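You operate a simulated robot arm through the tools that you are given. There is no shell and no other tool. Be economical: measure what you need, move in short steps, check, and stop when the job is done.

Carry out the task below with a simulated robot arm. There is one attempt and no reset: what you move stays moved.

Task
Cap the water tank, start the pump unit and open the ballast knob until the cloudy water clears.
Fine: tank cap on before the red switch; shut the ballast knob again; leave the pipe link alone. Where these are worked on the way, their far stop is far enough and under half their travel is too little: ballast knob.

The check looks at the end state, three seconds after you hand in, the way a careful person would. Anything else that was tipped, shoved, dropped, spilled or broken makes it a failure. A push-on lid holds only when it is set on centred and level and pressed home; a screw cap is set on level and turned clockwise until tight.

Robot
A 7-joint arm with a two-finger parallel gripper, fixed in place. Base frame: the origin is at the foot of the arm, x ahead of it, y to its left, z up. Readings come in m, rad, newtons and seconds.
With the tool pointing down near the work surface it reaches from about 0.28 to 0.68 m from the base axis. Its first joint turns from -1.152 to 1.152 rad. Payload 1.57 kg.
Tool frame: the origin (TCP) lies between the finger pads and is the grasp point; the fingertips stand 0.03 m ahead of it; z points along the fingers, y is the line along which they close. Largest opening 0.11 m; finger width 0.024, thickness 0.012; the body of the gripper, 0.048 by 0.112 m, starts 0.078 m behind the TCP.
Orientation is that of the tool frame in the base frame, as a unit quaternion [x, y, z, w]. With the fingers straight down and closing along the base's y, the tool's x points along the base's -x, its y along +y and its z along -z.

Tools
- The arm moves only by the tool move_arm. Its argument "motion" is text: rows parted by semicolons, each of 6 numbers parted by spaces: the shift along the base's x, y, z in m, then the turn, a rotation vector about the base's x, y, z in rad. In form: tx ty tz rx ry rz; .... A call has 1 to 20 rows; each row is the pose to reach, as a shift and turn from the pose commanded when the call began. "gripper" is the finger opening in m, from 0 to 0.11, set as the call begins (left out, the last holds). A row lasts 0.2 s, in which the tool goes at most 0.05 m and 0.15 rad; a call with a longer step from one row to the next is refused whole, and so is a gripper value outside its range. Where a pose cannot be reached the arm comes as near as it can. A force on the tool above 90 N (or 10 N above the force at the start of the call, whichever is more), or a blocked arm, ends the call early, and 0.2 s more pass. Each finger travels about 0.108 m/s and halts on what it meets, pressing with about 37 N; the grip force reading is that of the motor and also rises with nothing between the fingers. The clock runs only during rows and for 0.2 s after the last one: add rows that repeat a pose to give the fingers time. The reply holds the time, the measured pose of the TCP, the force on the tool along the base axes, the opening and the grip force, in the units named above and with some noise, with the torque about the TCP (base axes, N m) and any sound that the robot's microphone picked up, and new pictures: "pictures" is both (left out), scene, wrist or none.
- Cameras (640 x 400 px; columns grow to the right, rows downward): "scene" is fixed at [0.1527, -0.3962, 1.381]; the picture's right is [0.82, -0.58, 0.00], its down [-0.45, -0.64, -0.62] and it looks along [0.36, 0.51, -0.78] (base axes); focal length 340 px, centre (320, 200). "wrist" rides on the gripper at [0.07, 0.016, -0.141] in the tool frame; the picture's right is [-0.23, 0.97, 0.00], its down [-0.86, -0.20, -0.48] and it looks along [-0.47, -0.11, 0.88] (tool axes); focal length 222 px, centre (320, 200). There is no depth. A picture from a camera that has moved, and an enlarged one, comes with that camera's place and axes in the base frame and with its lens.
- close_up(camera, box): a new picture of the part [left, top, right, bottom] of that camera's present view, enlarged. No time passes.
- finish_job(): hands the job in; it is judged then, once.

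Work in short steps. Places have to be worked out from the pictures, the camera data and where the tool is seen: move nearer, look again, correct. Check each grasp and each placing, and mend what went wrong. You have 120 turns and 200 pictures in all, those below and enlarged ones among them. Open the gripper and draw the arm clear of the work before you hand the job in, unless the task says otherwise.

The tools are called after "Request:" as a command line: name --argument value ..., lists and objects as JSON in quotes. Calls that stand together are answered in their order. move_arm: Moves the arm, as the interface text tells. Its arguments: {"type":"object","properties":{"motion":{"type":"string"},"gripper":{"type":"number"},"pictures":{"type":"string","enum":["both","scene","wrist","none"]}},"required":["motion"]} The other tools are called the same way: close_up (camera, box) takes an enlarged picture of a part of a camera's view; finish_job () hands the job in.

At the start:

```text
clock: 0.0
ee_pos: [0.4264, 0.008, 0.9484]
ee_rot: [0.0, 1.0, 0.0, 0.001]
wrist_force: [-0.1, 1.3, 0.3]
torque: [-0.03, -0.02, -0.01]
gripper_width: 0.11
grasp_force: 0.2
```

scene: 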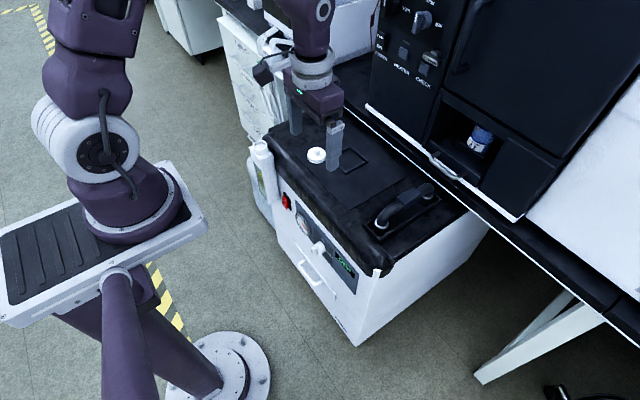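
wrist: 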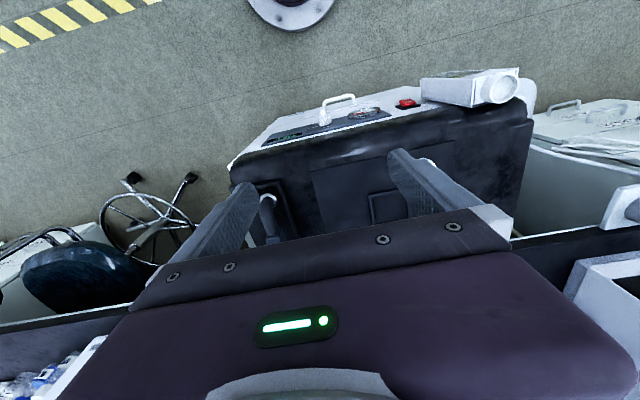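

I start by enlarging the views to identify the parts: tank, cap, switch, knob, pipe link.

Request:
close_up --camera "scene" --box '[230, 120, 390, 220]'

Request:
close_up --camera "scene" --box '[260, 180, 420, 280]'

Request:
close_up --camera "scene" --box '[360, 0, 560, 125]'

Request:
close_up --camera "wrist" --box '[220, 60, 540, 260]'

```text
4.00 times, centred on (310, 170) of scene
camera zoom: at [0.1527, -0.3962, 1.381], right [0.82, -0.58, 0.0], down [-0.45, -0.64, -0.62], along [0.36, 0.51, -0.78], focal length 1361 px, centre (360, 320)
```

zoom: 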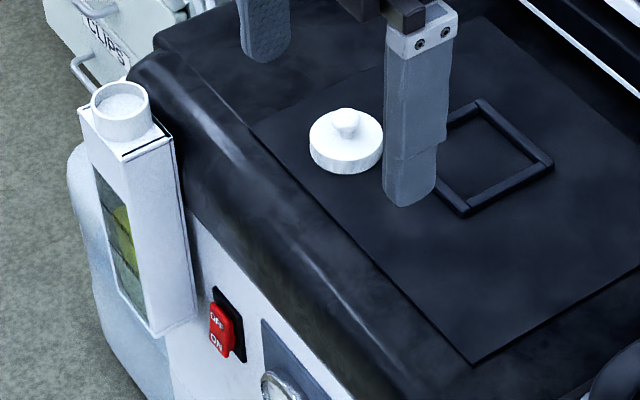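

```text
4.00 times, centred on (340, 230) of scene
camera zoom: at [0.1527, -0.3962, 1.381], right [0.82, -0.58, 0.0], down [-0.45, -0.64, -0.62], along [0.36, 0.51, -0.78], focal length 1361 px, centre (240, 80)
```

zoom: 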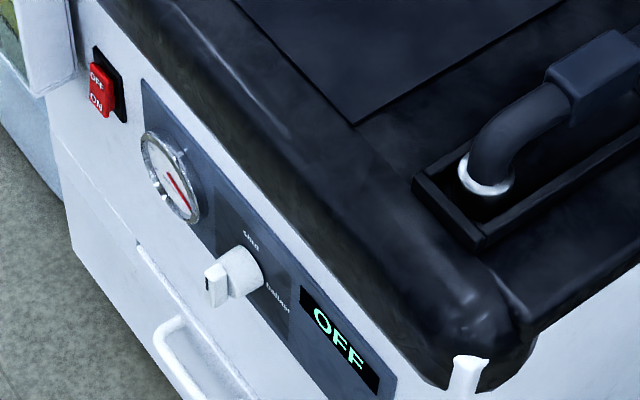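

```text
3.20 times, centred on (460, 62) of scene
camera zoom: at [0.1527, -0.3962, 1.381], right [0.82, -0.58, 0.0], down [-0.45, -0.64, -0.62], along [0.36, 0.51, -0.78], focal length 1089 px, centre (-128, 640)
```

zoom: 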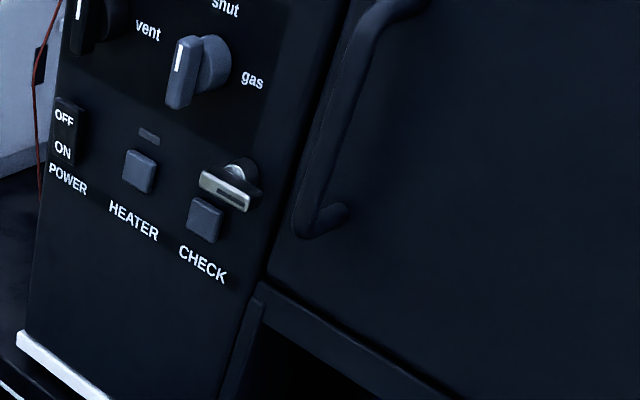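

```text
2.00 times, centred on (380, 160) of wrist
camera zoom: at [0.3584, 0.0232, 1.0884], right [0.23, 0.97, 0.0], down [0.86, -0.2, 0.48], along [0.47, -0.11, -0.88], focal length 444 px, centre (200, 280)
```

zoom: 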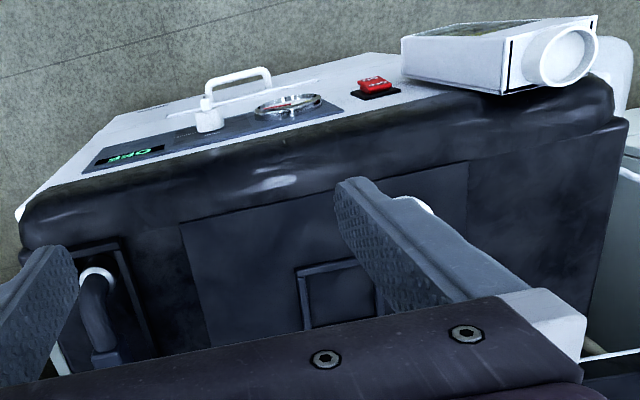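

The cap (knobbed lid) lies on the pump top at roughly (0.59, 0.24, 0.62); the tank neck is to its left. I move above the cap at height so it's seen between the fingers.

Request:
move_arm --motion "0.02 0.045 0 0 0 0;0.04 0.09 0 0 0 0;0.06 0.135 0 0 0 0;0.09 0.17 0 0 0 0;0.11 0.2 0 0 0 0;0.11 0.2 0 0 0 0"

```text
clock: 1.4
ee_pos: [0.5361, 0.2079, 0.9478]
ee_rot: [0.0, 1.0, 0.0, 0.0]
wrist_force: [0.1, 0.0, -0.3]
torque: [-0.02, 0.02, 0.01]
gripper_width: 0.1101
grasp_force: 0.1
camera wrist: at [0.4683, 0.2233, 1.088], right [0.23, 0.97, 0.0], down [0.86, -0.2, 0.48], along [0.47, -0.11, -0.88], focal length 222 px, centre (320, 200)
```

scene: 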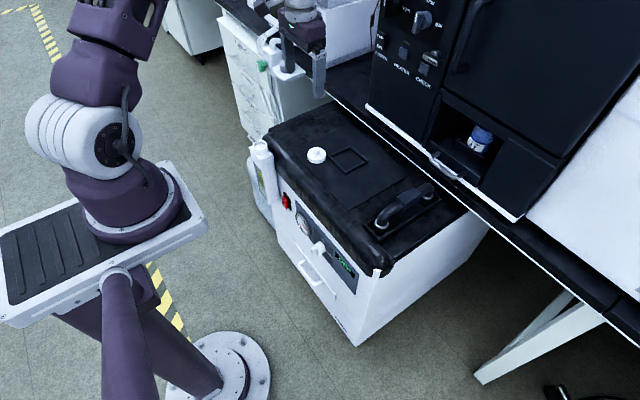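
wrist: 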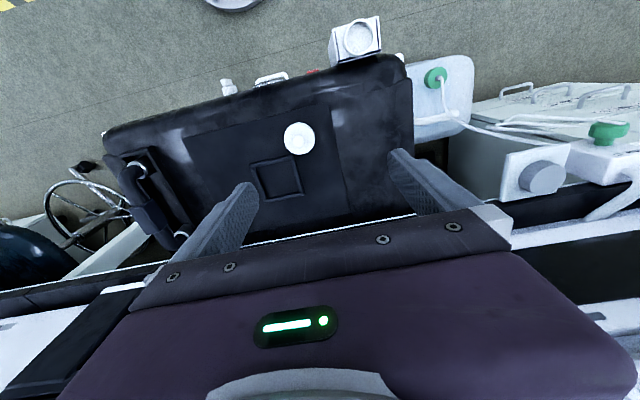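

Revised estimate: cap near (0.54, 0.17, 0.73), tank mouth near (0.43, 0.29, 0.71). I hover lower over the cap and look closely.

Request:
move_arm --motion "0.002 -0.018 -0.045 0 0 0;0.004 -0.037 -0.09 0 0 0;0.004 -0.037 -0.13 0 0 0;0.004 -0.037 -0.13 0 0 0"

Request:
close_up --camera "wrist" --box '[240, 80, 400, 180]'

Request:
close_up --camera "scene" --box '[238, 125, 338, 190]'

```text
clock: 2.4
ee_pos: [0.5398, 0.1711, 0.8178]
ee_rot: [0.0, 1.0, -0.001, 0.0]
wrist_force: [0.2, -0.1, 0.0]
torque: [0.0, 0.01, 0.03]
gripper_width: 0.11
grasp_force: 0.0
camera wrist: at [0.4714, 0.1858, 0.9577], right [0.23, 0.97, 0.0], down [0.86, -0.2, 0.48], along [0.47, -0.11, -0.88], focal length 222 px, centre (320, 200)
```

scene: 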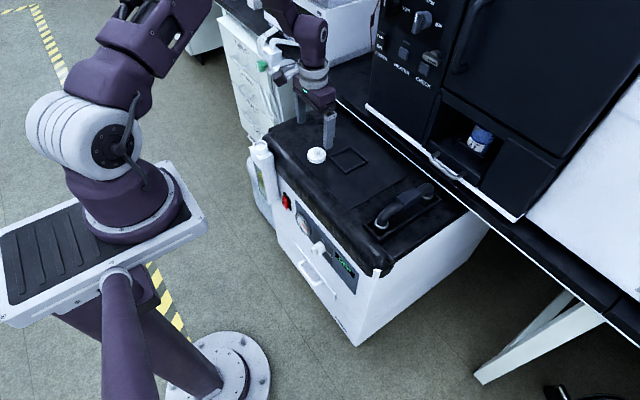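
wrist: 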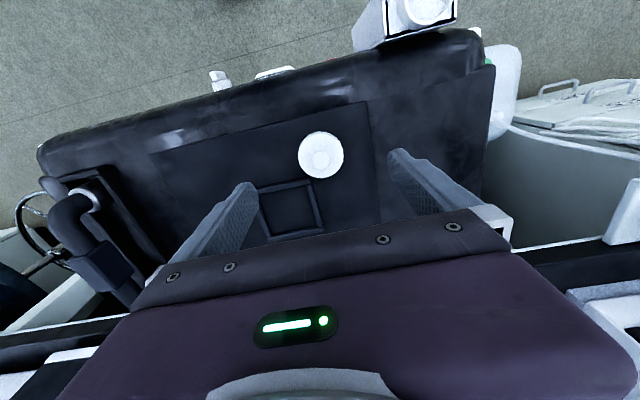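

```text
4.00 times, centred on (320, 130) of wrist
camera zoom: at [0.4714, 0.1858, 0.9577], right [0.23, 0.97, 0.0], down [0.86, -0.2, 0.48], along [0.47, -0.11, -0.88], focal length 888 px, centre (320, 480)
```

zoom: 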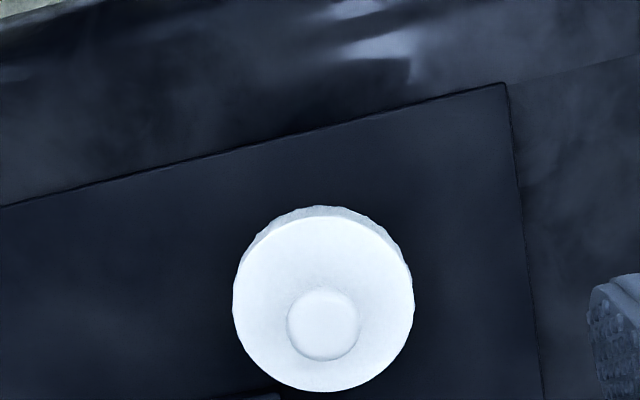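

```text
6.15 times, centred on (288, 158) of scene
camera zoom: at [0.1527, -0.3962, 1.381], right [0.82, -0.58, 0.0], down [-0.45, -0.64, -0.62], along [0.36, 0.51, -0.78], focal length 2094 px, centre (517, 462)
```

zoom: 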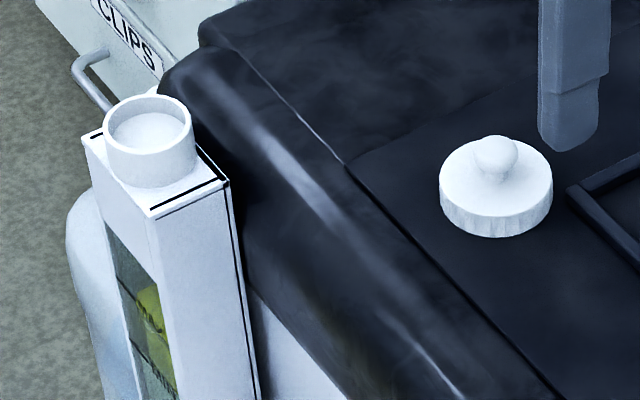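

The knob top is about (0.540, 0.170, 0.745), directly under the tool. I narrow the fingers and descend so the tips straddle the knob.

Request:
move_arm --motion "0 0 0 0 0 0;0 0 0 0 0 0;0 -0.001 -0.03 0 0 0;0 -0.001 -0.05 0 0 0;0 -0.001 -0.05 0 0 0" --gripper 0.05

Request:
close_up --camera "wrist" --box '[240, 110, 400, 210]'

Request:
close_up --camera "scene" --box '[278, 125, 358, 175]'

```text
clock: 3.6
ee_pos: [0.5394, 0.1677, 0.768]
ee_rot: [0.001, 1.0, 0.0, 0.0]
wrist_force: [-0.1, 0.3, 0.1]
torque: [-0.01, 0.02, -0.03]
gripper_width: 0.05
grasp_force: 0.0
camera wrist: at [0.4719, 0.184, 0.9079], right [0.23, 0.97, 0.0], down [0.85, -0.2, 0.48], along [0.47, -0.11, -0.88], focal length 222 px, centre (320, 200)
```

scene: 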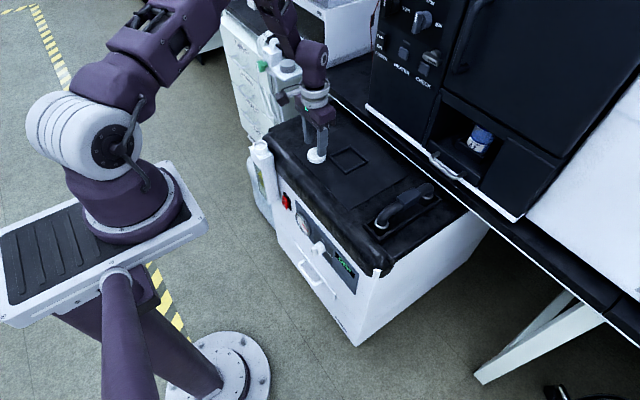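
wrist: 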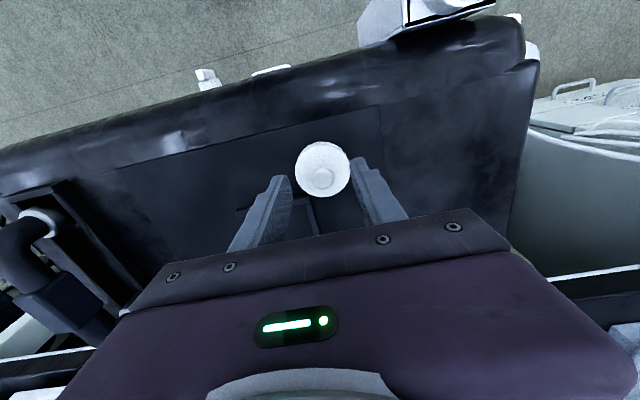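

```text
4.00 times, centred on (320, 160) of wrist
camera zoom: at [0.4719, 0.184, 0.9079], right [0.23, 0.97, 0.0], down [0.85, -0.2, 0.48], along [0.47, -0.11, -0.88], focal length 888 px, centre (320, 360)
```

zoom: 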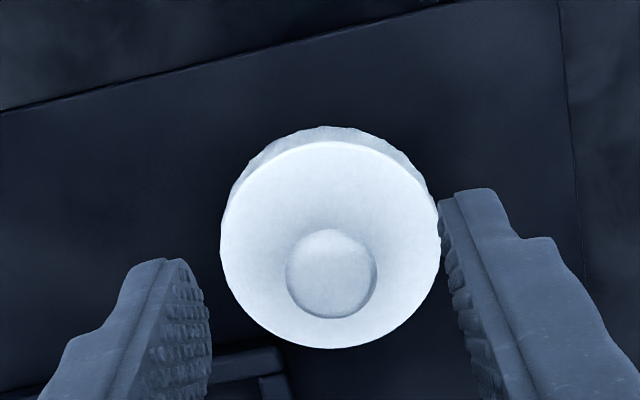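

```text
8.00 times, centred on (318, 150) of scene
camera zoom: at [0.1527, -0.3962, 1.381], right [0.82, -0.58, 0.0], down [-0.45, -0.64, -0.62], along [0.36, 0.51, -0.78], focal length 2722 px, centre (336, 600)
```

zoom: 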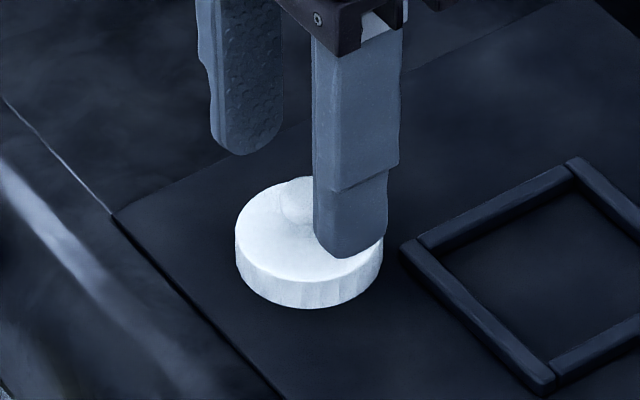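

Knob is at about (0.543, 0.170). I shift slightly and lower ~1 cm, checking the force.

Request:
move_arm --motion "0.003 0.001 -0.006 0 0 0;0.003 0.001 -0.01 0 0 0;0.003 0.001 -0.01 0 0 0" --gripper 0.04 --pictures "none"

Request:
close_up --camera "wrist" --box '[240, 110, 400, 210]'

Request:
close_up --camera "scene" --box '[278, 125, 358, 175]'

```text
clock: 4.4
ee_pos: [0.5424, 0.1702, 0.7573]
ee_rot: [0.0, 1.0, 0.0, -0.001]
wrist_force: [0.0, -0.3, 1.1]
torque: [-0.03, 0.0, -0.01]
gripper_width: 0.0399
grasp_force: 0.1
```

```text
4.00 times, centred on (320, 160) of wrist
camera zoom: at [0.4751, 0.1856, 0.8979], right [0.23, 0.97, 0.0], down [0.86, -0.2, 0.48], along [0.47, -0.11, -0.88], focal length 888 px, centre (320, 360)
```

zoom: 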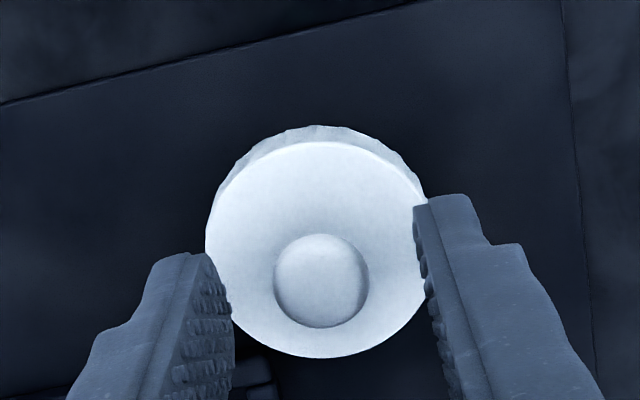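

```text
8.00 times, centred on (318, 150) of scene
camera zoom: at [0.1527, -0.3962, 1.381], right [0.82, -0.58, 0.0], down [-0.45, -0.64, -0.62], along [0.36, 0.51, -0.78], focal length 2722 px, centre (336, 600)
```

zoom: 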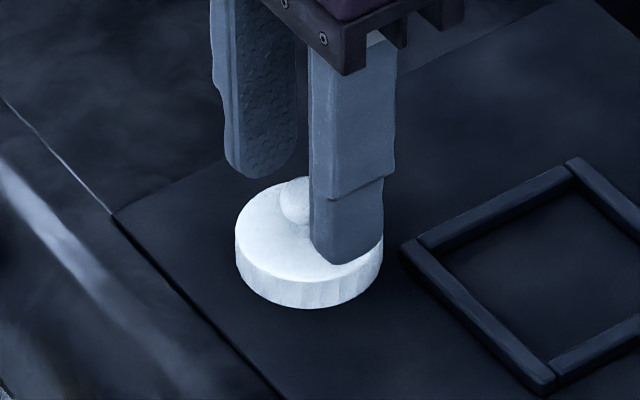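

No clear contact yet. I lower in 3 mm steps, looking for contact with the plate.

Request:
move_arm --motion "0 0 -0.002 0 0 0;0 0 -0.004 0 0 0;0 0 -0.004 0 0 0" --pictures "none"

Request:
close_up --camera "scene" --box '[278, 125, 358, 175]'

```text
clock: 5.2
ee_pos: [0.5436, 0.1702, 0.7538]
ee_rot: [0.0, 1.0, 0.001, 0.0]
wrist_force: [-0.7, 0.1, 0.1]
torque: [0.0, -0.04, -0.02]
gripper_width: 0.0399
grasp_force: 0.1
```

```text
8.00 times, centred on (318, 150) of scene
camera zoom: at [0.1527, -0.3962, 1.381], right [0.82, -0.58, 0.0], down [-0.45, -0.64, -0.62], along [0.36, 0.51, -0.78], focal length 2722 px, centre (336, 600)
```

zoom: 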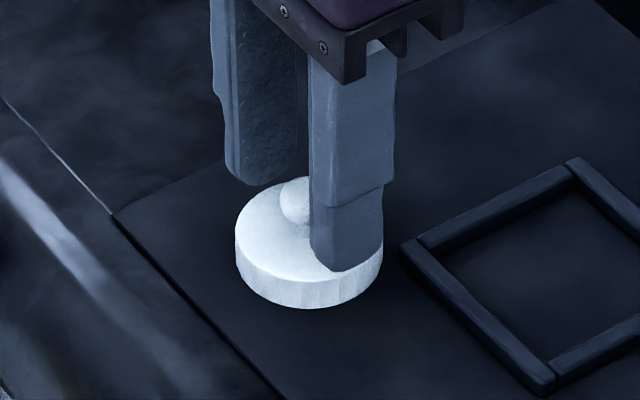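

Still free. Another few mm down.

Request:
move_arm --motion "0 0 -0.002 0 0 0;0 0 -0.004 0 0 0;0 0 -0.004 0 0 0" --pictures "none"

Request:
close_up --camera "scene" --box '[278, 125, 358, 175]'

```text
clock: 6.0
ee_pos: [0.5431, 0.1708, 0.7499]
ee_rot: [0.0, 1.0, 0.0, 0.0]
wrist_force: [-0.9, -0.5, -0.6]
torque: [-0.01, -0.01, 0.0]
gripper_width: 0.0398
grasp_force: 0.0
```

```text
8.00 times, centred on (318, 150) of scene
camera zoom: at [0.1527, -0.3962, 1.381], right [0.82, -0.58, 0.0], down [-0.45, -0.64, -0.62], along [0.36, 0.51, -0.78], focal length 2722 px, centre (336, 600)
```

zoom: 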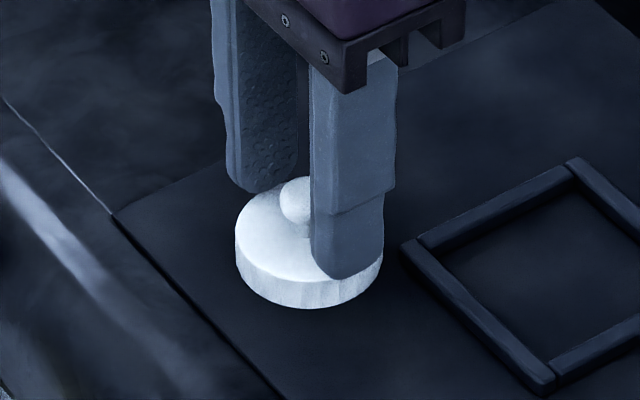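

Still no contact; continue down 5 mm.

Request:
move_arm --motion "0 0 -0.0015 0 0 0;0 0 -0.003 0 0 0;0 0 -0.0045 0 0 0;0 0 -0.0045 0 0 0" --pictures "none"

Request:
close_up --camera "scene" --box '[278, 125, 358, 175]'

Request:
close_up --camera "wrist" --box '[240, 110, 400, 210]'

```text
clock: 7.0
ee_pos: [0.5441, 0.1715, 0.7461]
ee_rot: [-0.001, 1.0, 0.0, 0.001]
wrist_force: [-11.7, -3.3, 39.5]
torque: [-0.14, 0.42, -0.02]
gripper_width: 0.04
grasp_force: 0.0
```

```text
8.00 times, centred on (318, 150) of scene
camera zoom: at [0.1519, -0.3965, 1.381], right [0.82, -0.58, 0.0], down [-0.45, -0.64, -0.62], along [0.36, 0.51, -0.78], focal length 2722 px, centre (336, 600)
```

zoom: 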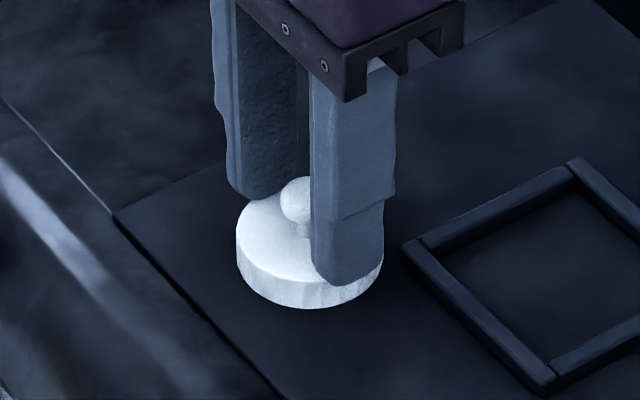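

```text
4.00 times, centred on (320, 160) of wrist
camera zoom: at [0.4753, 0.1862, 0.8869], right [0.23, 0.97, 0.0], down [0.85, -0.2, 0.48], along [0.47, -0.11, -0.88], focal length 888 px, centre (320, 360)
```

zoom: 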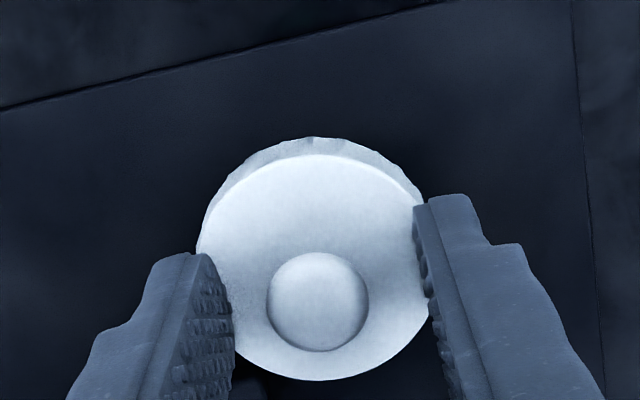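

Contact at tip height ≈0.717 = cap plate. I back up 3 mm and close on the knob.

Request:
move_arm --motion "0.001 -0.001 0.004 0 0 0;0.001 -0.001 0.004 0 0 0;0.001 -0.001 0.004 0 0 0;0.001 -0.001 0.004 0 0 0" --gripper 0.0 --pictures "none"

Request:
close_up --camera "wrist" --box '[240, 110, 400, 210]'

```text
clock: 8.0
ee_pos: [0.5446, 0.1701, 0.7486]
ee_rot: [-0.001, 1.0, 0.001, 0.0]
wrist_force: [-0.2, -0.2, 0.1]
torque: [0.03, -0.01, -0.01]
gripper_width: 0.0173
grasp_force: 31.7
```

```text
4.00 times, centred on (320, 160) of wrist
camera zoom: at [0.4765, 0.1854, 0.8895], right [0.23, 0.97, 0.0], down [0.86, -0.2, 0.48], along [0.47, -0.11, -0.88], focal length 888 px, centre (320, 360)
```

zoom: 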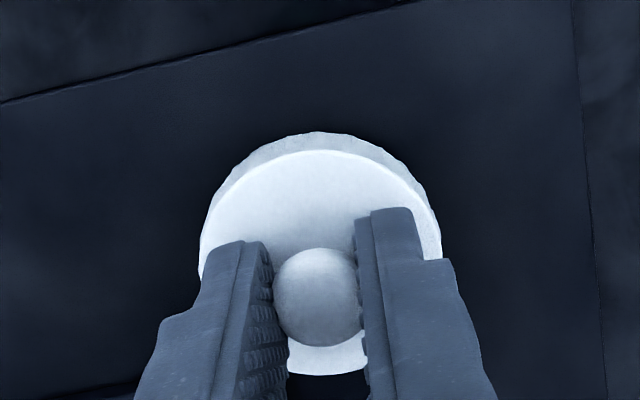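

Gripped at 17 mm. I lift the cap 10 cm and start toward the tank, staying short of the mouth so I can see it.

Request:
move_arm --motion "0 0 0.03 0 0 0;0 0 0.07 0 0 0;0 0 0.1 0 0 0;-0.02 0.03 0.1 0 0 0;-0.04 0.06 0.1 0 0 0;-0.06 0.09 0.1 0 0 0;-0.06 0.09 0.1 0 0 0"

Request:
close_up --camera "scene" --box '[230, 100, 330, 165]'

Request:
close_up --camera "wrist" --box '[240, 40, 400, 220]'

```text
clock: 9.6
ee_pos: [0.4838, 0.2599, 0.848]
ee_rot: [0.0, 1.0, -0.001, 0.0]
wrist_force: [0.6, -0.4, -0.3]
torque: [0.02, -0.01, 0.0]
gripper_width: 0.0002
grasp_force: 21.5
camera wrist: at [0.416, 0.2758, 0.9893], right [0.23, 0.97, 0.0], down [0.85, -0.2, 0.48], along [0.47, -0.11, -0.88], focal length 222 px, centre (320, 200)
```

scene: 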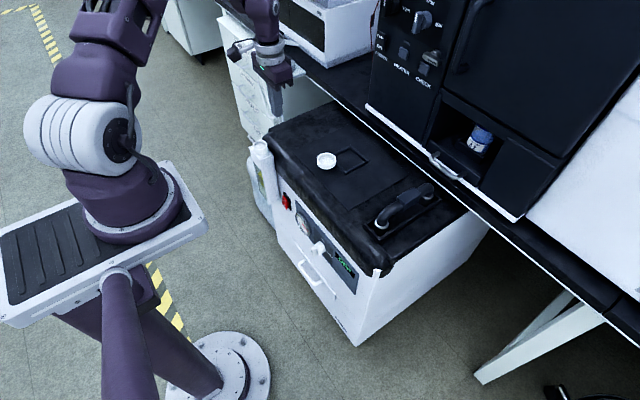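
wrist: 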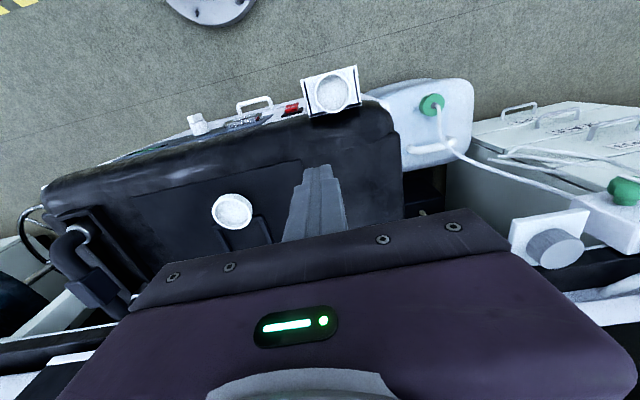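

```text
6.15 times, centred on (280, 132) of scene
camera zoom: at [0.1528, -0.3962, 1.381], right [0.82, -0.58, 0.0], down [-0.45, -0.64, -0.62], along [0.36, 0.51, -0.78], focal length 2094 px, centre (566, 615)
```

zoom: 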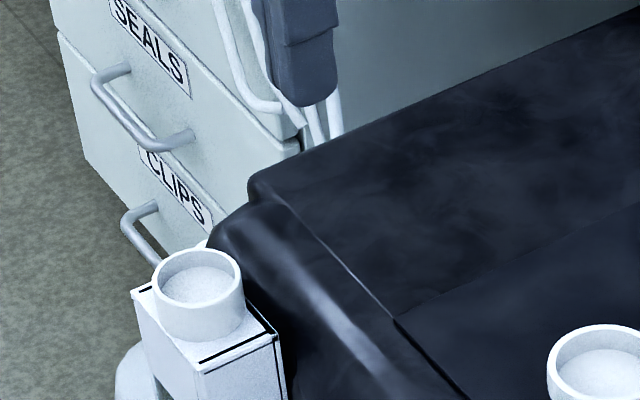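

```text
2.22 times, centred on (320, 130) of wrist
camera zoom: at [0.416, 0.2758, 0.9893], right [0.23, 0.97, 0.0], down [0.85, -0.2, 0.48], along [0.47, -0.11, -0.88], focal length 494 px, centre (320, 356)
```

zoom: 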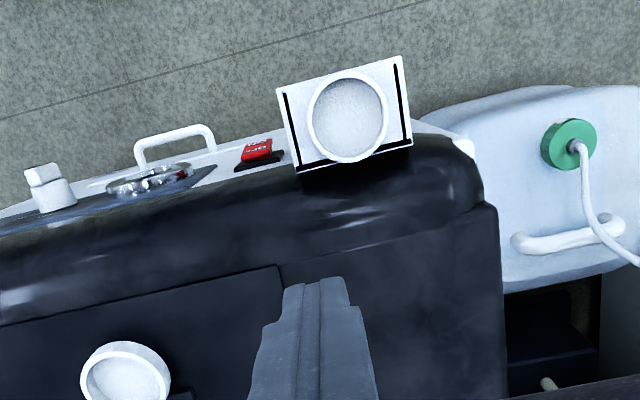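

The spherical knob squeezed out and the cap fell back on the pump top, apparently upside down. Let me look closer.

Request:
close_up --camera "scene" --box '[298, 140, 362, 180]'

Request:
close_up --camera "wrist" --box '[192, 182, 272, 232]'

```text
10.00 times, centred on (330, 160) of scene
camera zoom: at [0.1528, -0.3962, 1.381], right [0.82, -0.58, 0.0], down [-0.45, -0.64, -0.62], along [0.36, 0.51, -0.78], focal length 3402 px, centre (220, 600)
```

zoom: 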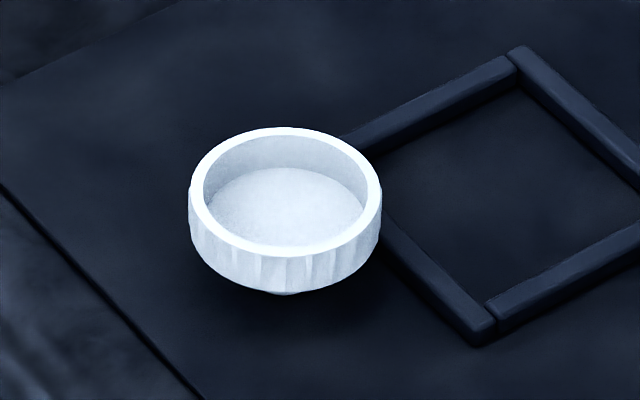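

```text
8.00 times, centred on (232, 207) of wrist
camera zoom: at [0.416, 0.2758, 0.9893], right [0.23, 0.97, 0.0], down [0.85, -0.2, 0.48], along [0.47, -0.11, -0.88], focal length 1777 px, centre (1024, 144)
```

zoom: 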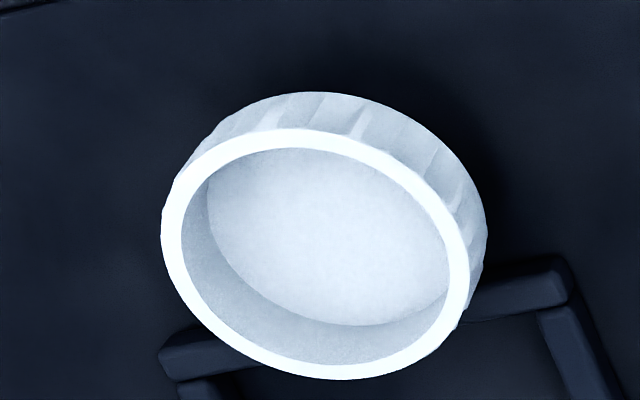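

The cap now sits inverted, standing on its knob. To flip it I plan to grip its sides with the tool horizontal and roll 180°. First I test in free space whether a horizontal tool pose is reachable.

Request:
move_arm --motion "0 -0.02 0.02 0 -0.14 0;0 -0.04 0.04 0 -0.28 0;0 -0.06 0.05 0 -0.42 0;0 -0.08 0.05 0 -0.56 0;0 -0.09 0.05 0 -0.7 0;0 -0.09 0.05 0 -0.84 0;0 -0.09 0.05 0 -0.98 0;0 -0.09 0.05 0 -1.12 0;0 -0.09 0.05 0 -1.26 0;0 -0.09 0.05 0 -1.4 0;0 -0.09 0.05 0 -1.5 0;0 -0.09 0.05 0 -1.5708 0;0 -0.09 0.05 0 -1.5708 0" --gripper 0.08

```text
clock: 12.4
ee_pos: [0.4846, 0.17, 0.9002]
ee_rot: [0.001, 0.707, -0.001, 0.707]
wrist_force: [0.6, 0.4, -0.5]
torque: [-0.03, 0.0, 0.02]
gripper_width: 0.08
grasp_force: 0.0
camera wrist: at [0.3448, 0.1854, 0.8288], right [0.0, 0.97, 0.23], down [-0.48, -0.2, 0.85], along [0.88, -0.11, 0.47], focal length 222 px, centre (320, 200)
```

scene: 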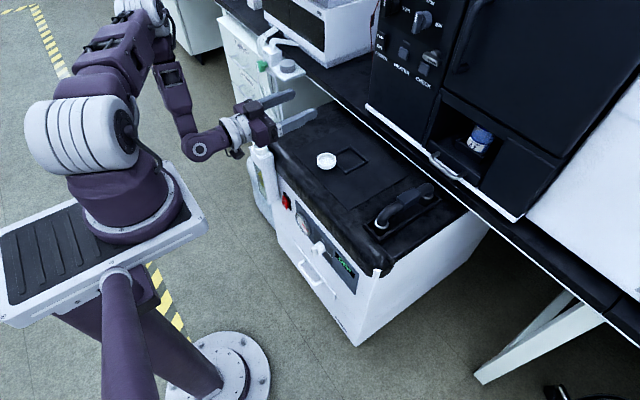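
wrist: 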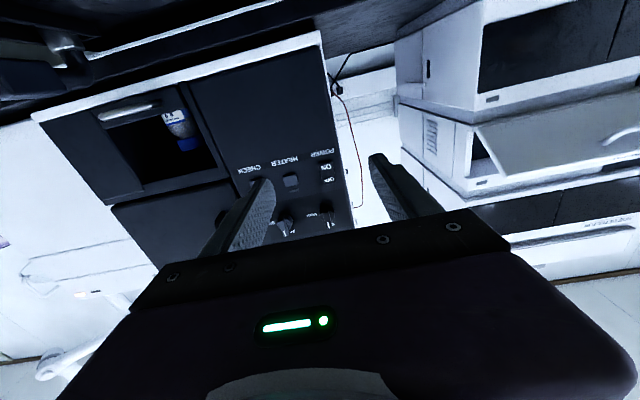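

Horizontal pose is fine. Now test the roll of 180° about the tool axis (base x).

Request:
move_arm --motion "0 0 0 0.14 0 0;0 0 0 0.28 0 0;0 0 0 0.42 0 0;0 0 0 0.56 0 0;0 0 0 0.7 0 0;0 0 0 0.84 0 0;0 0 0 0.98 0 0;0 0 0 1.12 0 0;0 0 0 1.26 0 0;0 0 0 1.4 0 0;0 0 0 1.54 0 0;0 0 0 1.68 0 0;0 0 0 1.82 0 0;0 0 0 1.96 0 0;0 0 0 2.1 0 0;0 0 0 2.24 0 0;0 0 0 2.38 0 0;0 0 0 2.52 0 0;0 0 0 2.66 0 0;0 0 0 2.8 0 0" --pictures "none"

Request:
move_arm --motion "0 0 0 0.14 0 0;0 0 0 0.28 0 0;0 0 0 0.3416 0 0;0 0 0 0.3416 0 0"

```text
clock: 16.6
ee_pos: [0.4889, 0.174, 0.8993]
ee_rot: [0.697, 0.119, 0.696, 0.12]
wrist_force: [0.1, 0.5, 0.7]
torque: [0.05, -0.03, -0.03]
gripper_width: 0.08
grasp_force: 0.1
out of reach, approached as far as the arm can: row 20
```

```text
clock: 17.6
ee_pos: [0.5293, 0.2042, 0.902]
ee_rot: [0.708, 0.001, 0.706, -0.001]
wrist_force: [0.4, -0.2, -1.0]
torque: [-0.01, 0.0, 0.0]
gripper_width: 0.0798
grasp_force: 0.1
out of reach, approached as far as the arm can: row 1, 2, 3, 4
camera wrist: at [0.3906, 0.1882, 0.9717], right [0.0, -0.97, -0.23], down [-0.48, 0.2, -0.85], along [0.88, 0.11, -0.47], focal length 222 px, centre (320, 200)
```

scene: 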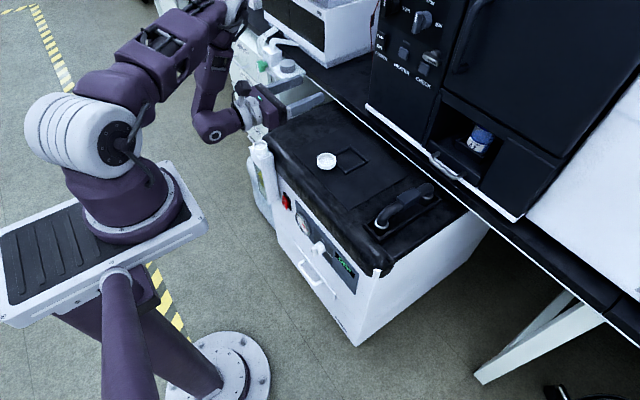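
wrist: 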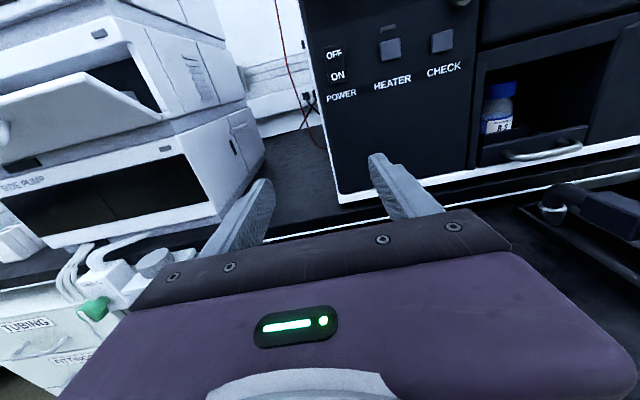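

Roll of 180° is attained in orientation (near a joint limit, with some position offset). Cap is at about (0.541, 0.127, rim 0.742). I go to a staging pose behind the cap with 15° downward pitch and check what the arm reaches.

Request:
move_arm --motion "0 -0.02 0 0 0.1 0;-0.02 -0.04 -0.03 0 0.2 0;-0.04 -0.06 -0.05 0 0.26 0;-0.04 -0.07 -0.05 0 0.26 0;-0.04 -0.07 -0.05 0 0.26 0"

```text
clock: 18.8
ee_pos: [0.5035, 0.1424, 0.8536]
ee_rot: [0.793, -0.001, 0.609, 0.001]
wrist_force: [0.5, 0.3, -0.9]
torque: [0.0, -0.03, 0.01]
gripper_width: 0.08
grasp_force: 0.0
out of reach, approached as far as the arm can: row 3, 4, 5
camera wrist: at [0.3873, 0.1246, 0.9555], right [-0.06, -0.97, -0.22], down [-0.68, 0.2, -0.7], along [0.73, 0.11, -0.68], focal length 222 px, centre (320, 200)
```

scene: 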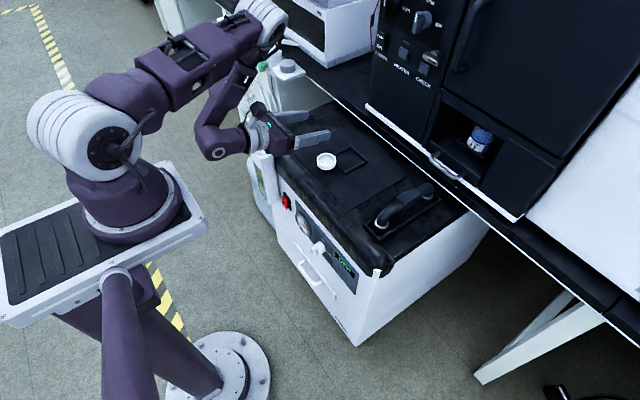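
wrist: 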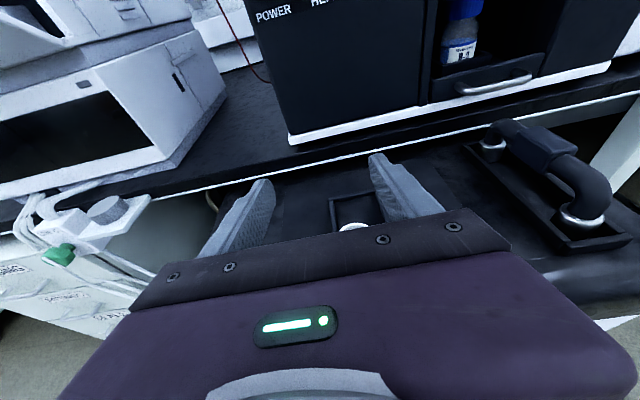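

The cap is visible just below the fingers. I go down/back to the staging point (0.46, 0.127, 0.79).

Request:
move_arm --motion "-0.015 -0.008 -0.02 0 0 0;-0.03 -0.015 -0.04 0 0 0;-0.043 -0.015 -0.064 0 0 0;-0.043 -0.015 -0.064 0 0 0"

```text
clock: 19.8
ee_pos: [0.4937, 0.1429, 0.7791]
ee_rot: [0.794, 0.001, 0.608, 0.0]
wrist_force: [0.2, 0.6, -0.3]
torque: [-0.01, -0.02, -0.03]
gripper_width: 0.0801
grasp_force: 0.0
out of reach, approached as far as the arm can: row 1, 2, 3, 4
camera wrist: at [0.3766, 0.127, 0.882], right [-0.06, -0.97, -0.22], down [-0.68, 0.2, -0.7], along [0.73, 0.11, -0.68], focal length 222 px, centre (320, 200)
```

scene: 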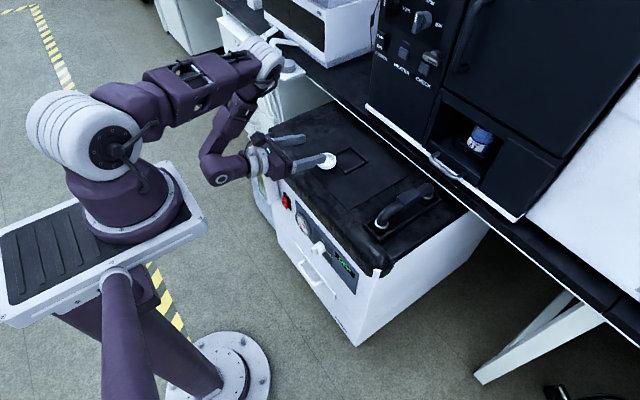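
wrist: 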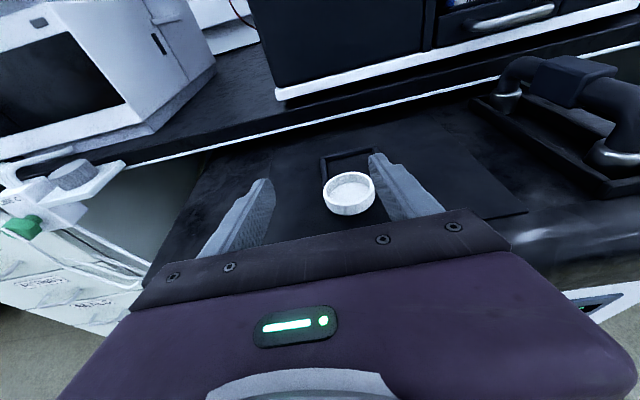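

The limit seems relieved when the heading turns toward −y relative to the arm. I yaw −0.25 rad and place the staging point behind the cap along that heading.

Request:
move_arm --motion "-0.005 0 0.005 0 0 -0.12;-0.015 0 0.01 0 0 -0.25;-0.015 0 0.01 0 0 -0.25"

```text
clock: 20.6
ee_pos: [0.4796, 0.1458, 0.7884]
ee_rot: [0.787, -0.099, 0.604, 0.077]
wrist_force: [-0.2, -0.9, 0.8]
torque: [0.0, 0.01, 0.03]
gripper_width: 0.0802
grasp_force: 0.1
camera wrist: at [0.3634, 0.1584, 0.8923], right [-0.3, -0.93, -0.22], down [-0.61, 0.36, -0.7], along [0.73, -0.08, -0.68], focal length 222 px, centre (320, 200)
```

scene: 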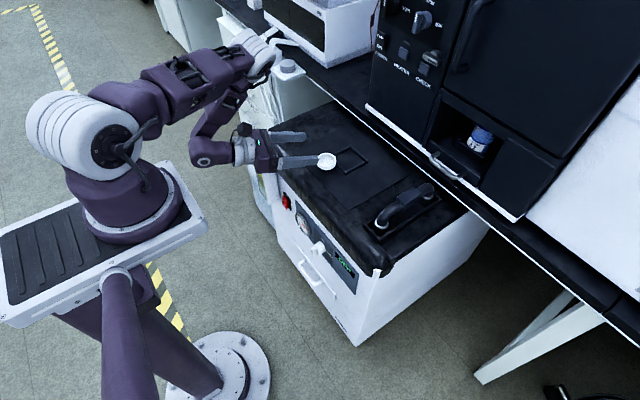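
wrist: 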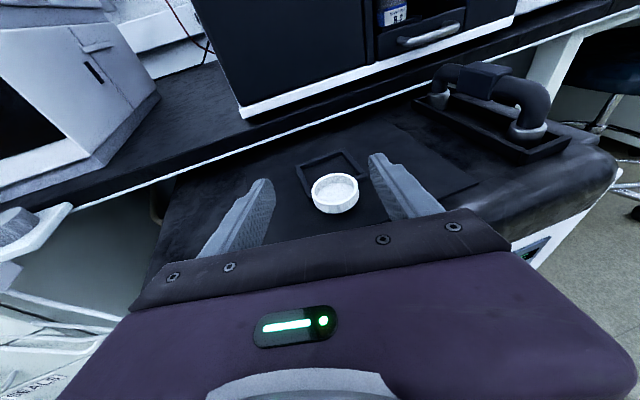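

Now in reach, with the cap ~6 cm ahead. I lower to z≈0.736 behind it, then look before advancing.

Request:
move_arm --motion "-0.001 -0.003 -0.02 0 0 0;-0.001 -0.003 -0.04 0 0 0;-0.001 -0.003 -0.052 0 0 0;-0.001 -0.003 -0.052 0 0 0" --pictures "none"

Request:
close_up --camera "scene" --box '[240, 110, 368, 190]'

Request:
close_up --camera "wrist" --box '[200, 100, 460, 262]'

```text
clock: 21.6
ee_pos: [0.4769, 0.1394, 0.7367]
ee_rot: [0.787, -0.098, 0.604, 0.076]
wrist_force: [-0.2, 1.2, -0.2]
torque: [-0.01, 0.01, -0.02]
gripper_width: 0.0797
grasp_force: 0.0
```

```text
5.00 times, centred on (304, 150) of scene
camera zoom: at [0.1527, -0.3962, 1.381], right [0.82, -0.58, 0.0], down [-0.45, -0.64, -0.62], along [0.36, 0.51, -0.78], focal length 1701 px, centre (400, 450)
```

zoom: 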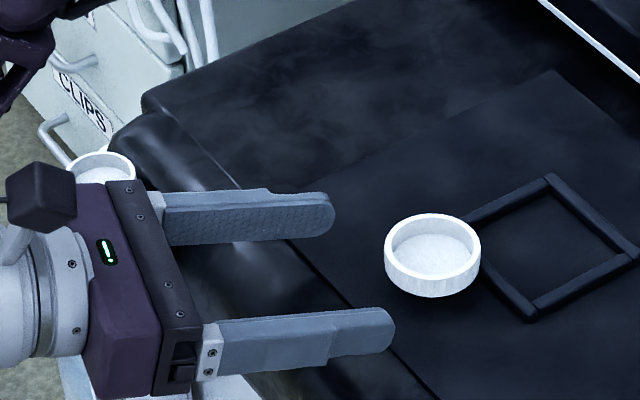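

```text
2.46 times, centred on (330, 181) of wrist
camera zoom: at [0.3598, 0.1535, 0.8404], right [-0.3, -0.93, -0.22], down [-0.61, 0.36, -0.7], along [0.73, -0.07, -0.68], focal length 547 px, centre (295, 247)
```

zoom: 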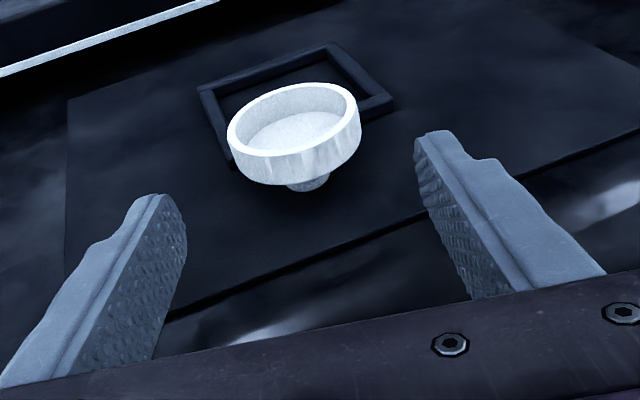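

Cap is standing on its knob centred between the finger lines. I advance about 6 cm along the heading.

Request:
move_arm --motion "0.02 -0.005 -0.001 0 0 0;0.04 -0.01 -0.002 0 0 0;0.06 -0.015 -0.003 0 0 0;0.06 -0.015 -0.003 0 0 0" --pictures "none"

Request:
close_up --camera "scene" --box '[260, 120, 372, 190]'

Request:
close_up --camera "wrist" --box '[200, 100, 460, 262]'

```text
clock: 22.6
ee_pos: [0.5381, 0.1257, 0.7348]
ee_rot: [0.787, -0.099, 0.605, 0.076]
wrist_force: [0.3, 0.6, -0.2]
torque: [0.01, 0.03, -0.02]
gripper_width: 0.0802
grasp_force: 0.1
```

```text
5.71 times, centred on (316, 155) of scene
camera zoom: at [0.1527, -0.3962, 1.381], right [0.82, -0.58, 0.0], down [-0.45, -0.64, -0.62], along [0.36, 0.51, -0.78], focal length 1944 px, centre (343, 457)
```

zoom: 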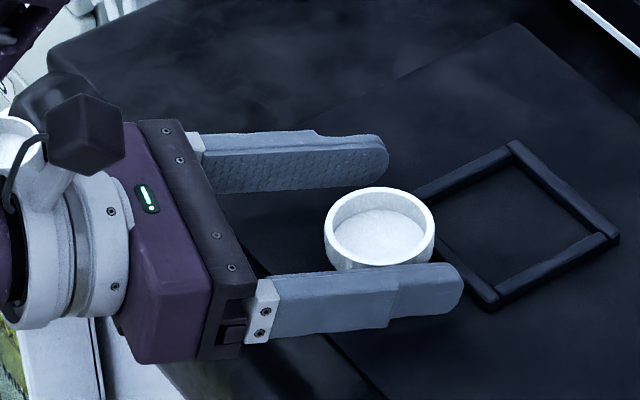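

```text
2.46 times, centred on (330, 181) of wrist
camera zoom: at [0.4197, 0.1383, 0.8378], right [-0.3, -0.93, -0.22], down [-0.61, 0.36, -0.7], along [0.73, -0.07, -0.68], focal length 547 px, centre (295, 247)
```

zoom: 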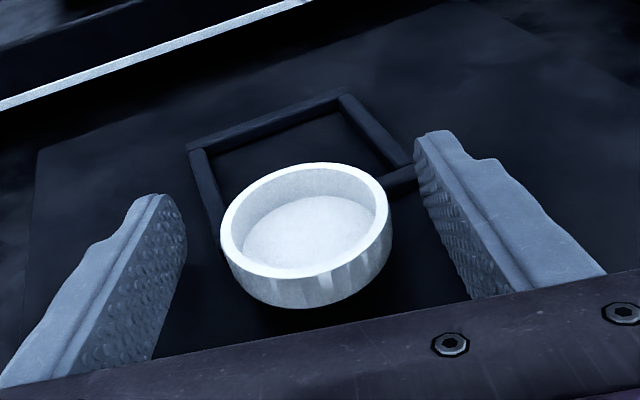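

The cap sits between the pads, well centred. I close to grip its rim.

Request:
move_arm --motion "0 0 0 0 0 0;0 0 0 0 0 0;0 0 0 0 0 0;0 0 0 0 0 0" --gripper 0.03 --pictures "none"

Request:
close_up --camera "scene" --box '[260, 120, 372, 190]'

Request:
close_up --camera "wrist" --box '[200, 100, 460, 262]'

```text
clock: 23.6
ee_pos: [0.5358, 0.1261, 0.735]
ee_rot: [0.787, -0.099, 0.605, 0.076]
wrist_force: [-0.4, 0.1, 0.8]
torque: [-0.02, 0.0, -0.01]
gripper_width: 0.0493
grasp_force: 36.9
```

```text
5.71 times, centred on (316, 155) of scene
camera zoom: at [0.1527, -0.3962, 1.381], right [0.82, -0.58, 0.0], down [-0.45, -0.64, -0.62], along [0.36, 0.51, -0.78], focal length 1944 px, centre (343, 457)
```

zoom: 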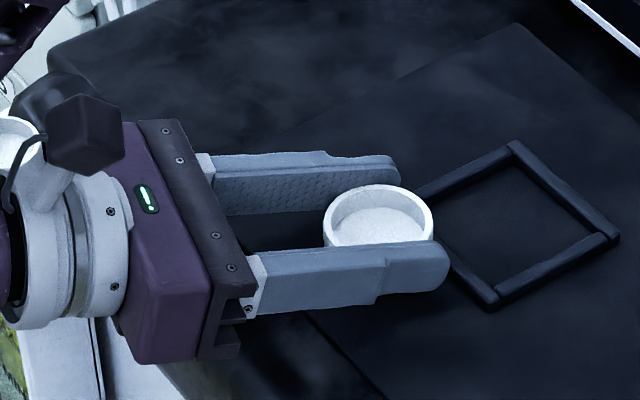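

```text
2.46 times, centred on (330, 181) of wrist
camera zoom: at [0.4194, 0.1383, 0.8378], right [-0.3, -0.93, -0.22], down [-0.61, 0.36, -0.7], along [0.73, -0.07, -0.68], focal length 547 px, centre (295, 247)
```

zoom: 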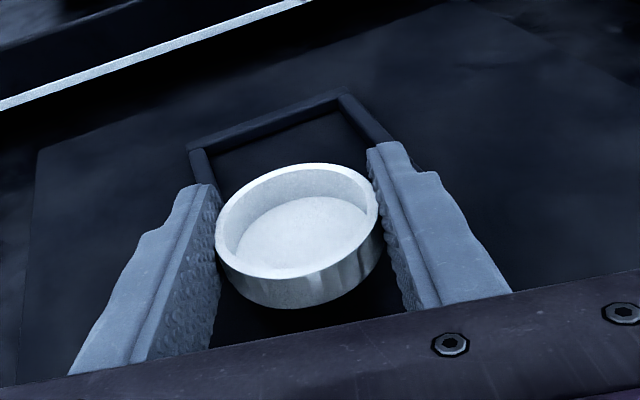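

Gripped firmly at 49 mm. I lift straight up 12 cm and check.

Request:
move_arm --motion "0 0 0.01 0 0 0;0 0 0.03 0 0 0;0 0 0.06 0 0 0;0 0 0.09 0 0 0;-0.01 0.005 0.13 0 0 0;-0.02 0.01 0.16 0 0 0;-0.02 0.01 0.16 0 0 0"

```text
clock: 25.2
ee_pos: [0.5177, 0.1347, 0.8963]
ee_rot: [0.787, -0.099, 0.604, 0.076]
wrist_force: [0.0, -0.4, 0.3]
torque: [0.04, -0.03, -0.02]
gripper_width: 0.049
grasp_force: 36.8
camera wrist: at [0.3999, 0.1475, 0.9986], right [-0.3, -0.93, -0.22], down [-0.61, 0.36, -0.7], along [0.73, -0.07, -0.68], focal length 222 px, centre (320, 200)
```

scene: 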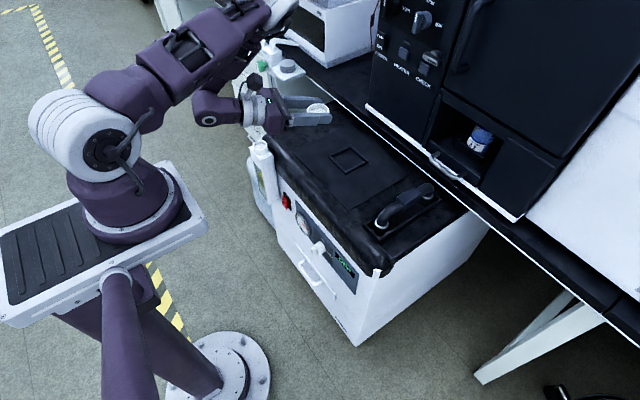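
wrist: 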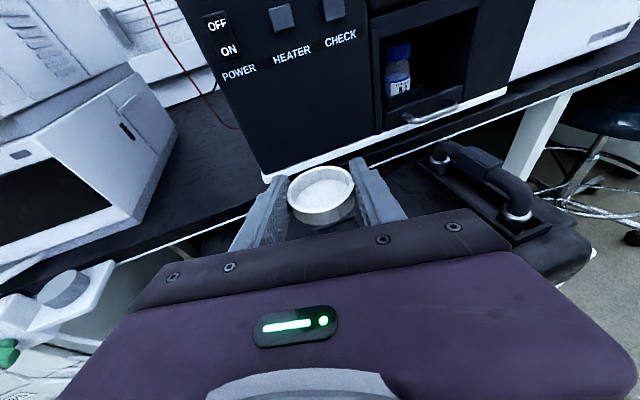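

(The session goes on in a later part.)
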